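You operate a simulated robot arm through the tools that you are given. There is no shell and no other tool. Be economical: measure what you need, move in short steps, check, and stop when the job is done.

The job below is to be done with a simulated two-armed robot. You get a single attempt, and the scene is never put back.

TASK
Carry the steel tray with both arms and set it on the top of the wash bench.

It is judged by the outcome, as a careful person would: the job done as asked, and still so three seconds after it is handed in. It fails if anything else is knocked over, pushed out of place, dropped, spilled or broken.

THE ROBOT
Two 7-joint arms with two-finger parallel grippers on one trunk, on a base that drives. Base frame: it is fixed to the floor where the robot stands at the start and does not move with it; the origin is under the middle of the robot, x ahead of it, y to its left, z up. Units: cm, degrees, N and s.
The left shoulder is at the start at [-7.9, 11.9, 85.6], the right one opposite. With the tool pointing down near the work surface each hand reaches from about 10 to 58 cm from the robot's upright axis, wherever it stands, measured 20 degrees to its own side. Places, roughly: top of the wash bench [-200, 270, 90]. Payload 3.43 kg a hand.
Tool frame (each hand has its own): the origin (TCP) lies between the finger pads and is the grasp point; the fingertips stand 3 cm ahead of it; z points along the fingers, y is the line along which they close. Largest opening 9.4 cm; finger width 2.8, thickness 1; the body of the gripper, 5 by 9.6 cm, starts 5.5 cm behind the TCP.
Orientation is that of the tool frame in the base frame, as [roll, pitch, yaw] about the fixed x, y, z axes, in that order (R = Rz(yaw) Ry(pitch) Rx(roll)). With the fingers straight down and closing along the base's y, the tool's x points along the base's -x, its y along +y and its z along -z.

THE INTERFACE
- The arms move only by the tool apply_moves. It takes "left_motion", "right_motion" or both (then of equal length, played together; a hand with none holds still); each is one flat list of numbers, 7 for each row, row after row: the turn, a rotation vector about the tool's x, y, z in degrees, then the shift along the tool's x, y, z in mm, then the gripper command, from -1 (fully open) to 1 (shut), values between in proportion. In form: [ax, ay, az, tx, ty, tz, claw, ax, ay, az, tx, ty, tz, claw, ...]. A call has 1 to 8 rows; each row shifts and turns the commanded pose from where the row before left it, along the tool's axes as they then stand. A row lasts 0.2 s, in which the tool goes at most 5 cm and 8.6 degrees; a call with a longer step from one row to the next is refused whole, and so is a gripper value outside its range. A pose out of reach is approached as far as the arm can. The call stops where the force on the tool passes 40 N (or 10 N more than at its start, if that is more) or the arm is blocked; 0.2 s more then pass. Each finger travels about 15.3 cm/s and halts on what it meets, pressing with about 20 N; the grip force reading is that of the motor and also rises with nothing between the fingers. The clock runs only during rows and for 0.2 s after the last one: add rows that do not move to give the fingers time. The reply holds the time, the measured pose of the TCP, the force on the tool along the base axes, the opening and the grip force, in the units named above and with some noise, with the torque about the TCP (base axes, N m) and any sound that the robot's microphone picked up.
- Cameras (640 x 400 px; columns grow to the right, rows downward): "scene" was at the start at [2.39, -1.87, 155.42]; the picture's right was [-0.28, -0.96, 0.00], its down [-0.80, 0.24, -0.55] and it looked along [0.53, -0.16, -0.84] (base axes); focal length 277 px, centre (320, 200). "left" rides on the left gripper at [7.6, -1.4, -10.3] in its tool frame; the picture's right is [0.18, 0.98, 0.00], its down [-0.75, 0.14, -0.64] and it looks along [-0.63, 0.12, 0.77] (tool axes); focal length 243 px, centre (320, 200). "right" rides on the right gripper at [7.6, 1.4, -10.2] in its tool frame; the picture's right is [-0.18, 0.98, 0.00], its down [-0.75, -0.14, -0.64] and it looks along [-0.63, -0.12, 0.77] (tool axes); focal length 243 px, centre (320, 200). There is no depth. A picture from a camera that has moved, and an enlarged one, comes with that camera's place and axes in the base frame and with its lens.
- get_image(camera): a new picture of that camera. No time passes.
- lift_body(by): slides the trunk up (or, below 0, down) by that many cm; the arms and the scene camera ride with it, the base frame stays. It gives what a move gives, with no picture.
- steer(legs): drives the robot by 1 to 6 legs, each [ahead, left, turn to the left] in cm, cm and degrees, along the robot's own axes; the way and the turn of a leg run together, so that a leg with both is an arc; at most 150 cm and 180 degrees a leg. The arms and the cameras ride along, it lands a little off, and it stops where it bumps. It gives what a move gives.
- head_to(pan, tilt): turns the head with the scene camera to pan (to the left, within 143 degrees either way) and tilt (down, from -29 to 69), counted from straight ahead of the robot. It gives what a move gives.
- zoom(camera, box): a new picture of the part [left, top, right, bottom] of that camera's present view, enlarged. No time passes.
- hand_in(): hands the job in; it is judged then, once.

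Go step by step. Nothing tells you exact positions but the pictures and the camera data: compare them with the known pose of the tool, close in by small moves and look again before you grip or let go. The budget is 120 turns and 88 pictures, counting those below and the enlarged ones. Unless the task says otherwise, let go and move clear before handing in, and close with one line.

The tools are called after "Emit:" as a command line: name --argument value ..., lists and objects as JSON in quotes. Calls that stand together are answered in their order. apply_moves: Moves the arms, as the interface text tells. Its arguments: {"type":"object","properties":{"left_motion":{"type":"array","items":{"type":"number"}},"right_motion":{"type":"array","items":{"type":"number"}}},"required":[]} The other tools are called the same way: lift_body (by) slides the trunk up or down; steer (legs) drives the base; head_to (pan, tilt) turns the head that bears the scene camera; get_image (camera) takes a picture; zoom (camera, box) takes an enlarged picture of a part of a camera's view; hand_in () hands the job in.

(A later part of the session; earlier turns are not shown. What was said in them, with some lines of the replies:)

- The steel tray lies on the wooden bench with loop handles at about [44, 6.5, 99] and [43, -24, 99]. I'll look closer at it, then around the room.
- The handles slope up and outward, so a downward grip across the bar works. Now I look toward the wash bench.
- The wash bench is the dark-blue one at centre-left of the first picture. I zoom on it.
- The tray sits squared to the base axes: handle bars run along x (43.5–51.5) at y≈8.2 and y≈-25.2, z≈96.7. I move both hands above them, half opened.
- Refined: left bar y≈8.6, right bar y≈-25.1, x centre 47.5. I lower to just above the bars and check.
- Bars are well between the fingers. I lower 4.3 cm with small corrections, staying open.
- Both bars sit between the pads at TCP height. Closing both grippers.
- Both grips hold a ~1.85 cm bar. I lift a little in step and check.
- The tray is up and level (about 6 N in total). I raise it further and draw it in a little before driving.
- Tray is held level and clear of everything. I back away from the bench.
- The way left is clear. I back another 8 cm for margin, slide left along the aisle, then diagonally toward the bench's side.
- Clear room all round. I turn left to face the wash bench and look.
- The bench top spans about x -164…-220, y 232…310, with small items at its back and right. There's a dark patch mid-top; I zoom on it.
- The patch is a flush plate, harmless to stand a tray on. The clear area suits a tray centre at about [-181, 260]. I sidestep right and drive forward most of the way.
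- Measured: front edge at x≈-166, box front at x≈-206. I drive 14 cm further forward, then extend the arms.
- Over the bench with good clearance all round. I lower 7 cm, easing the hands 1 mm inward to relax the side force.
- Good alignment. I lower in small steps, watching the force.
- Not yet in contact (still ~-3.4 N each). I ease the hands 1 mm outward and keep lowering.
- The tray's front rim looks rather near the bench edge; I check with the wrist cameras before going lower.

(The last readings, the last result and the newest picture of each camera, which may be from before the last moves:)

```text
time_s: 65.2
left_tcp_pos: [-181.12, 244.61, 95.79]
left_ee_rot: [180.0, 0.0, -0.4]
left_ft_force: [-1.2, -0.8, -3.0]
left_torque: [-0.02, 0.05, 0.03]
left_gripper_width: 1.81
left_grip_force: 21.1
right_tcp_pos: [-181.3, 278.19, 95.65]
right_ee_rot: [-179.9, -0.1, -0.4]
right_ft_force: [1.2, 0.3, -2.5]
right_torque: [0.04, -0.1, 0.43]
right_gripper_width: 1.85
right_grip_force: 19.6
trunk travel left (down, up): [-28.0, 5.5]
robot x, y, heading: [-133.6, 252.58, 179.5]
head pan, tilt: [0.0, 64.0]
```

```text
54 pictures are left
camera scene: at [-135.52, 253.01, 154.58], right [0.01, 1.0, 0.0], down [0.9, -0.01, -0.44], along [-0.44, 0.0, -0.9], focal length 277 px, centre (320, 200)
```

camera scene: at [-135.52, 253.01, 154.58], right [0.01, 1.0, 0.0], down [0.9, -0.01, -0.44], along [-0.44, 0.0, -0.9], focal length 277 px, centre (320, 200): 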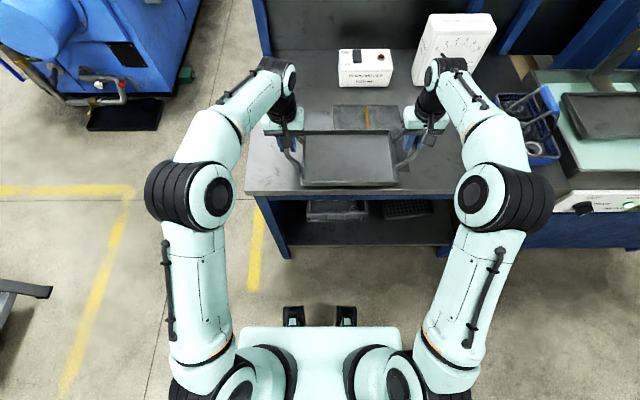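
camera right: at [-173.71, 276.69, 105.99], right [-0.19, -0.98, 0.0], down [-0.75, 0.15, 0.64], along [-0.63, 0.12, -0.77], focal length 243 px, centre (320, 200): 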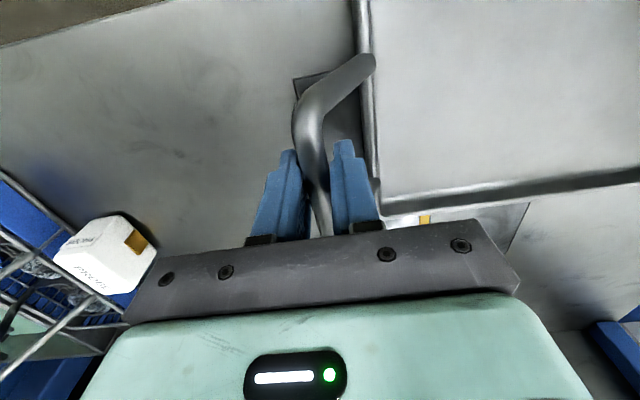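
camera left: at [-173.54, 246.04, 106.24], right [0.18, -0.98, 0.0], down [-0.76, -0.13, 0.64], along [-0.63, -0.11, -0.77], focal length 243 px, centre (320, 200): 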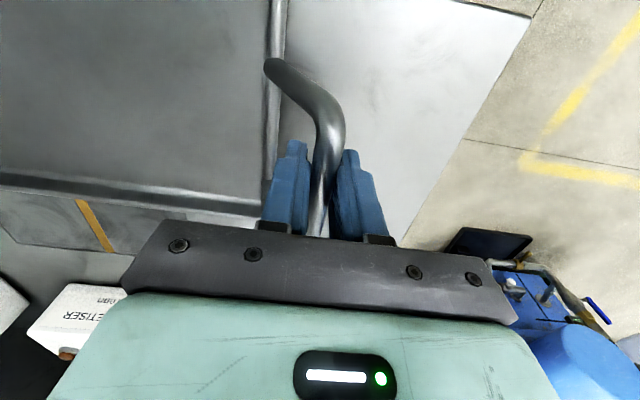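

The tray's front rim would rest only ~2 cm inside the bench edge, so I raise 1 cm and drive 4.5 cm further in (the base has plenty of room).

Emit:
apply_moves --left_motion '[0, 0, 0, 0, 0, -5, 1, 0, 0, 0, 0, 0, -5, 1]' --right_motion '[0, 0, 0, 0, 0, -5, 1, 0, 0, 0, 0, 0, -5, 1]'

Emit:
steer --legs '[[4.5, 0, 0]]'

Emit:
get_image --camera "scene"

```text
time_s: 65.8
left_tcp_pos: [-181.15, 244.7, 96.77]
left_ee_rot: [180.0, -0.1, -0.5]
left_ft_force: [-1.6, -2.7, -3.6]
left_torque: [0.02, -0.01, 0.08]
left_gripper_width: 1.8
left_grip_force: 19.6
right_tcp_pos: [-181.41, 278.24, 96.56]
right_ee_rot: [-180.0, -0.1, -0.5]
right_ft_force: [1.6, 3.2, -3.3]
right_torque: [-0.04, 0.0, 0.41]
right_gripper_width: 1.86
right_grip_force: 19.8
trunk travel left (down, up): [-28.0, 5.5]
robot x, y, heading: [-133.79, 252.95, 179.6]
head pan, tilt: [0.0, 64.0]
```

```text
time_s: 66.7
left_tcp_pos: [-185.65, 244.81, 96.92]
left_ee_rot: [-180.0, -0.1, -0.5]
left_ft_force: [-1.9, -4.4, -3.6]
left_torque: [0.03, -0.03, 0.07]
left_gripper_width: 1.76
left_grip_force: 19.4
right_tcp_pos: [-185.8, 278.35, 96.58]
right_ee_rot: [180.0, -0.1, -0.5]
right_ft_force: [1.4, 5.1, -3.4]
right_torque: [-0.03, 0.03, 0.45]
right_gripper_width: 1.83
right_grip_force: 20.1
trunk travel left (down, up): [-28.0, 5.5]
robot x, y, heading: [-137.97, 252.97, 179.3]
head pan, tilt: [0.0, 64.0]
```

```text
53 pictures are left
camera scene: at [-139.96, 253.05, 154.56], right [0.01, 1.0, 0.0], down [0.9, -0.01, -0.44], along [-0.44, 0.0, -0.9], focal length 277 px, centre (320, 200)
```

scene: 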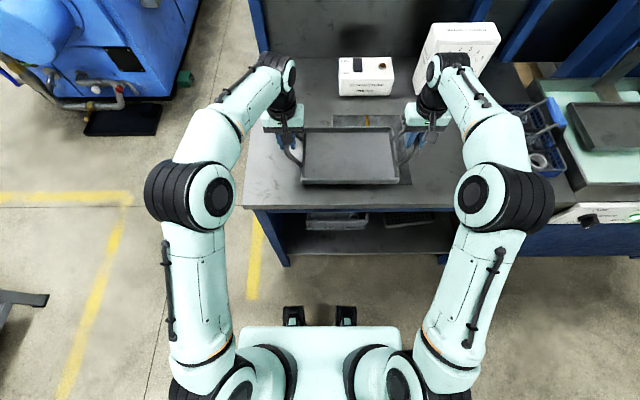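

Now well inside the edge. Lowering again toward contact.

Emit:
apply_moves --left_motion '[0, 0, 0, 0, 0.6, 5, 1, 0, 0, 0, 0, 0, 5, 1, 0, 0, 0, 0, 0, 3, 1, 0, 0, 0, 0, 0, 3, 1, 0, 0, 0, 0, 0, 2, 1, 0, 0, 0, 0, 0, 0, 1]' --right_motion '[0, 0, 0, 0, -0.6, 5, 1, 0, 0, 0, 0, 0, 5, 1, 0, 0, 0, 0, 0, 3, 1, 0, 0, 0, 0, 0, 3, 1, 0, 0, 0, 0, 0, 2, 1, 0, 0, 0, 0, 0, 0, 1]'

```text
time_s: 68.1
left_tcp_pos: [-185.38, 244.83, 95.09]
left_ee_rot: [-179.9, -0.2, -0.6]
left_ft_force: [-1.7, 13.9, -4.3]
left_torque: [-0.01, 0.16, 0.18]
left_gripper_width: 1.79
left_grip_force: 20.0
right_tcp_pos: [-185.74, 278.42, 94.84]
right_ee_rot: [179.9, -0.2, -0.5]
right_ft_force: [1.6, -12.9, -2.6]
right_torque: [-0.05, -0.2, 0.47]
right_gripper_width: 1.85
right_grip_force: 20.3
trunk travel left (down, up): [-28.0, 5.5]
robot x, y, heading: [-138.48, 252.85, 179.5]
head pan, tilt: [0.0, 64.0]
```

Still airborne. I relax the side force and go on in 2–3 mm steps.

Emit:
apply_moves --left_motion '[0, 0, 0, 0, -0.6, 2, 1, 0, 0, 0, 0, 0, 2, 1, 0, 0, 0, 0, 0, 2, 1, 0, 0, 0, 0, 0, 2, 1, 0, 0, 0, 0, 0, 2, 1, 0, 0, 0, 0, 0, 0, 1]' --right_motion '[0, 0, 0, 0, 0.6, 2, 1, 0, 0, 0, 0, 0, 2, 1, 0, 0, 0, 0, 0, 2, 1, 0, 0, 0, 0, 0, 2, 1, 0, 0, 0, 0, 0, 2, 1, 0, 0, 0, 0, 0, 0, 1]'

Emit:
zoom --camera "scene" --box '[240, 80, 480, 240]'

```text
time_s: 69.5
left_tcp_pos: [-185.41, 244.67, 94.07]
left_ee_rot: [179.9, 0.0, -0.6]
left_ft_force: [-1.2, 2.3, 13.4]
left_torque: [-0.01, 0.14, 0.0]
left_gripper_width: 1.82
left_grip_force: 19.9
right_tcp_pos: [-185.6, 278.23, 94.03]
right_ee_rot: [-179.9, 0.0, -0.6]
right_ft_force: [-2.1, -5.1, 15.3]
right_torque: [0.02, 0.05, 0.42]
right_gripper_width: 1.85
right_grip_force: 19.6
trunk travel left (down, up): [-28.0, 5.5]
robot x, y, heading: [-138.15, 253.21, 179.4]
head pan, tilt: [0.0, 64.0]
```

```text
2.50 times, centred on (360, 160) of scene
camera zoom: at [-139.65, 252.95, 154.57], right [0.01, 1.0, 0.0], down [0.9, -0.01, -0.44], along [-0.44, 0.0, -0.9], focal length 691 px, centre (220, 300)
```

zoom: 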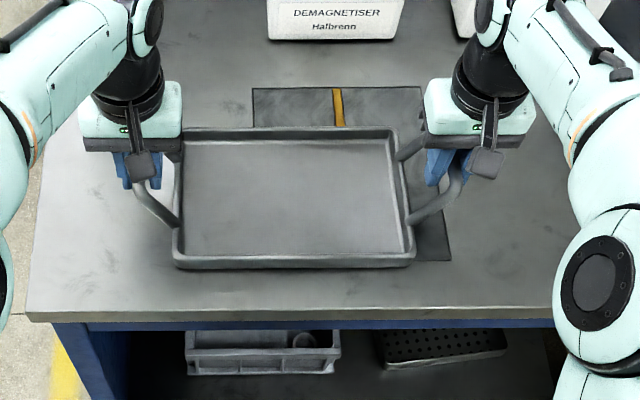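

Both sides are in contact and the tray sits flat, well inside the edge. I take off the pressure and open half way.

Emit:
apply_moves --left_motion '[0, 0, 0, 0, 0, -0.7, 1, 0, 0, 0, 0, 0, 0, 1, 0, 0, 0, 0, 0, 0, 0.4, 0, 0, 0, 0, 0, 0, 0, 0, 0, 0, 0, 0, 0, 0]' --right_motion '[0, 0, 0, 0, 0, -0.7, 1, 0, 0, 0, 0, 0, 0, 1, 0, 0, 0, 0, 0, 0, 0.4, 0, 0, 0, 0, 0, 0, 0, 0, 0, 0, 0, 0, 0, 0]'

Emit:
zoom --camera "left" --box '[200, 20, 440, 250]'

Emit:
zoom --camera "right" --box '[200, 20, 440, 250]'

```text
time_s: 70.7
left_tcp_pos: [-185.61, 244.93, 94.14]
left_ee_rot: [180.0, 0.0, -0.5]
left_ft_force: [-0.3, -0.5, -0.5]
left_torque: [-0.01, 0.01, -0.01]
left_gripper_width: 4.7
left_grip_force: 0.0
right_tcp_pos: [-185.64, 278.4, 93.95]
right_ee_rot: [180.0, 0.0, -0.6]
right_ft_force: [-0.2, -0.8, 0.1]
right_torque: [-0.02, 0.0, 0.03]
right_gripper_width: 4.71
right_grip_force: 0.0
trunk travel left (down, up): [-28.0, 5.5]
robot x, y, heading: [-137.79, 253.0, 179.4]
head pan, tilt: [0.0, 64.0]
```

```text
1.74 times, centred on (320, 135) of left
camera zoom: at [-177.95, 246.22, 104.49], right [0.18, -0.98, 0.0], down [-0.76, -0.13, 0.64], along [-0.63, -0.11, -0.77], focal length 422 px, centre (320, 313)
```

zoom: 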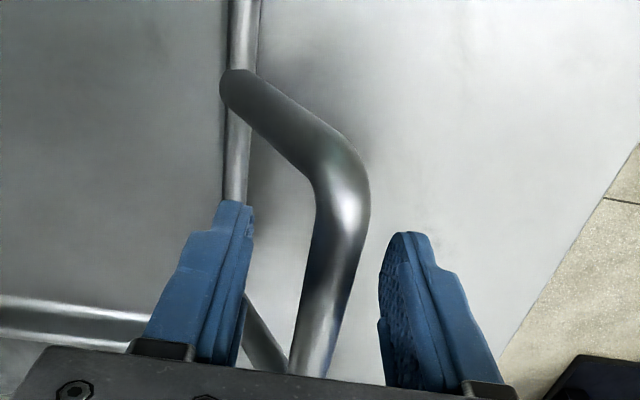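

```text
1.74 times, centred on (320, 135) of right
camera zoom: at [-178.07, 276.8, 104.31], right [-0.19, -0.98, 0.0], down [-0.75, 0.15, 0.64], along [-0.63, 0.12, -0.77], focal length 422 px, centre (320, 313)
```

zoom: 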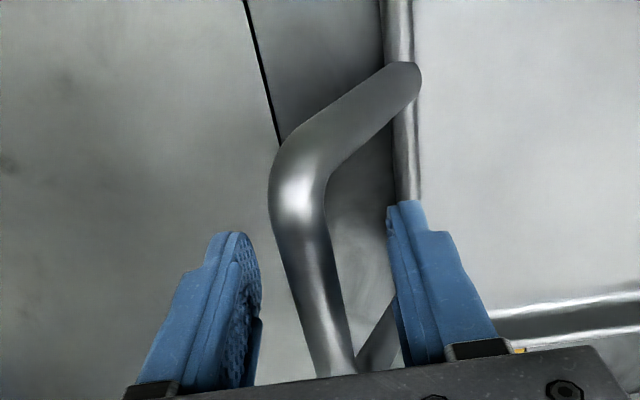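

Released cleanly with both bars free between the fingers. I raise both hands straight up 12 cm.

Emit:
apply_moves --left_motion '[0, 0, 0, 0, 0, -10, 0, 0, 0, 0, 0, 0, -20, 0, 0, 0, 0, 0, 0, -30, 0, 0, 0, 0, 0, 0, -30, 0, 0, 0, 0, 0, 0, -30, 0, 0, 0, 0, 0, 0, 0, 0]' --right_motion '[0, 0, 0, 0, 0, -10, 0, 0, 0, 0, 0, 0, -20, 0, 0, 0, 0, 0, 0, -30, 0, 0, 0, 0, 0, 0, -30, 0, 0, 0, 0, 0, 0, -30, 0, 0, 0, 0, 0, 0, 0, 0]'

Emit:
steer --legs '[[-35, 0, 0]]'

Emit:
head_to --pan 0 --tilt 40

Emit:
get_image --camera "scene"

```text
time_s: 72.1
left_tcp_pos: [-185.34, 244.8, 106.24]
left_ee_rot: [-180.0, 0.0, -0.6]
left_ft_force: [0.3, 0.0, -0.1]
left_torque: [0.0, -0.01, 0.02]
left_gripper_width: 4.7
left_grip_force: 0.0
right_tcp_pos: [-186.0, 278.36, 105.61]
right_ee_rot: [-180.0, -0.1, -0.5]
right_ft_force: [-1.5, 1.0, 0.2]
right_torque: [0.01, 0.03, -0.01]
right_gripper_width: 4.69
right_grip_force: 0.0
trunk travel left (down, up): [-28.0, 5.5]
robot x, y, heading: [-138.27, 253.14, 179.3]
head pan, tilt: [0.0, 64.0]
```

```text
time_s: 74.4
left_tcp_pos: [-150.54, 244.53, 106.2]
left_ee_rot: [179.9, 0.0, -0.8]
left_ft_force: [-0.3, -0.4, -0.3]
left_torque: [0.03, -0.01, 0.0]
left_gripper_width: 4.68
left_grip_force: 0.0
right_tcp_pos: [-150.93, 278.12, 105.7]
right_ee_rot: [179.9, 0.1, -0.8]
right_ft_force: [-0.4, 0.4, 0.4]
right_torque: [0.03, 0.0, -0.01]
right_gripper_width: 4.69
right_grip_force: 0.0
trunk travel left (down, up): [-28.0, 5.5]
robot x, y, heading: [-103.3, 252.23, 179.2]
head pan, tilt: [0.0, 64.0]
```

```text
time_s: 75.3
left_tcp_pos: [-150.59, 244.66, 106.17]
left_ee_rot: [180.0, -0.1, -0.8]
left_ft_force: [-0.6, -0.2, -1.4]
left_torque: [0.04, 0.01, -0.01]
left_gripper_width: 4.71
left_grip_force: 0.1
right_tcp_pos: [-150.97, 278.1, 105.57]
right_ee_rot: [180.0, -0.1, -0.8]
right_ft_force: [-0.3, 0.7, -0.1]
right_torque: [-0.01, -0.03, 0.02]
right_gripper_width: 4.7
right_grip_force: 0.1
trunk travel left (down, up): [-28.0, 5.5]
robot x, y, heading: [-103.51, 252.61, 179.2]
head pan, tilt: [0.0, 40.0]
```

```text
49 pictures are left
camera scene: at [-107.25, 252.65, 157.69], right [0.01, 1.0, 0.0], down [0.64, -0.01, -0.77], along [-0.77, 0.01, -0.64], focal length 277 px, centre (320, 200)
```

scene: 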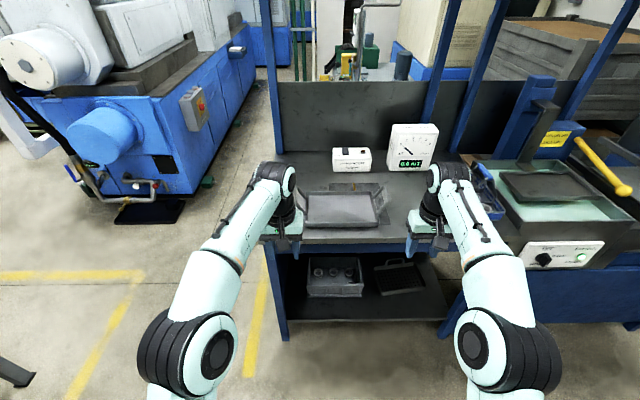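

The tray rests flat on the wash bench top, the other items are where they were, and both hands are clear. I hand it in.

Emit:
hand_in

```text
The job is handed in.
```

The steel tray was carried with both arms and now rests flat on top of the wash bench. It partly covers the flush demagnetiser plate, and nothing else was moved.
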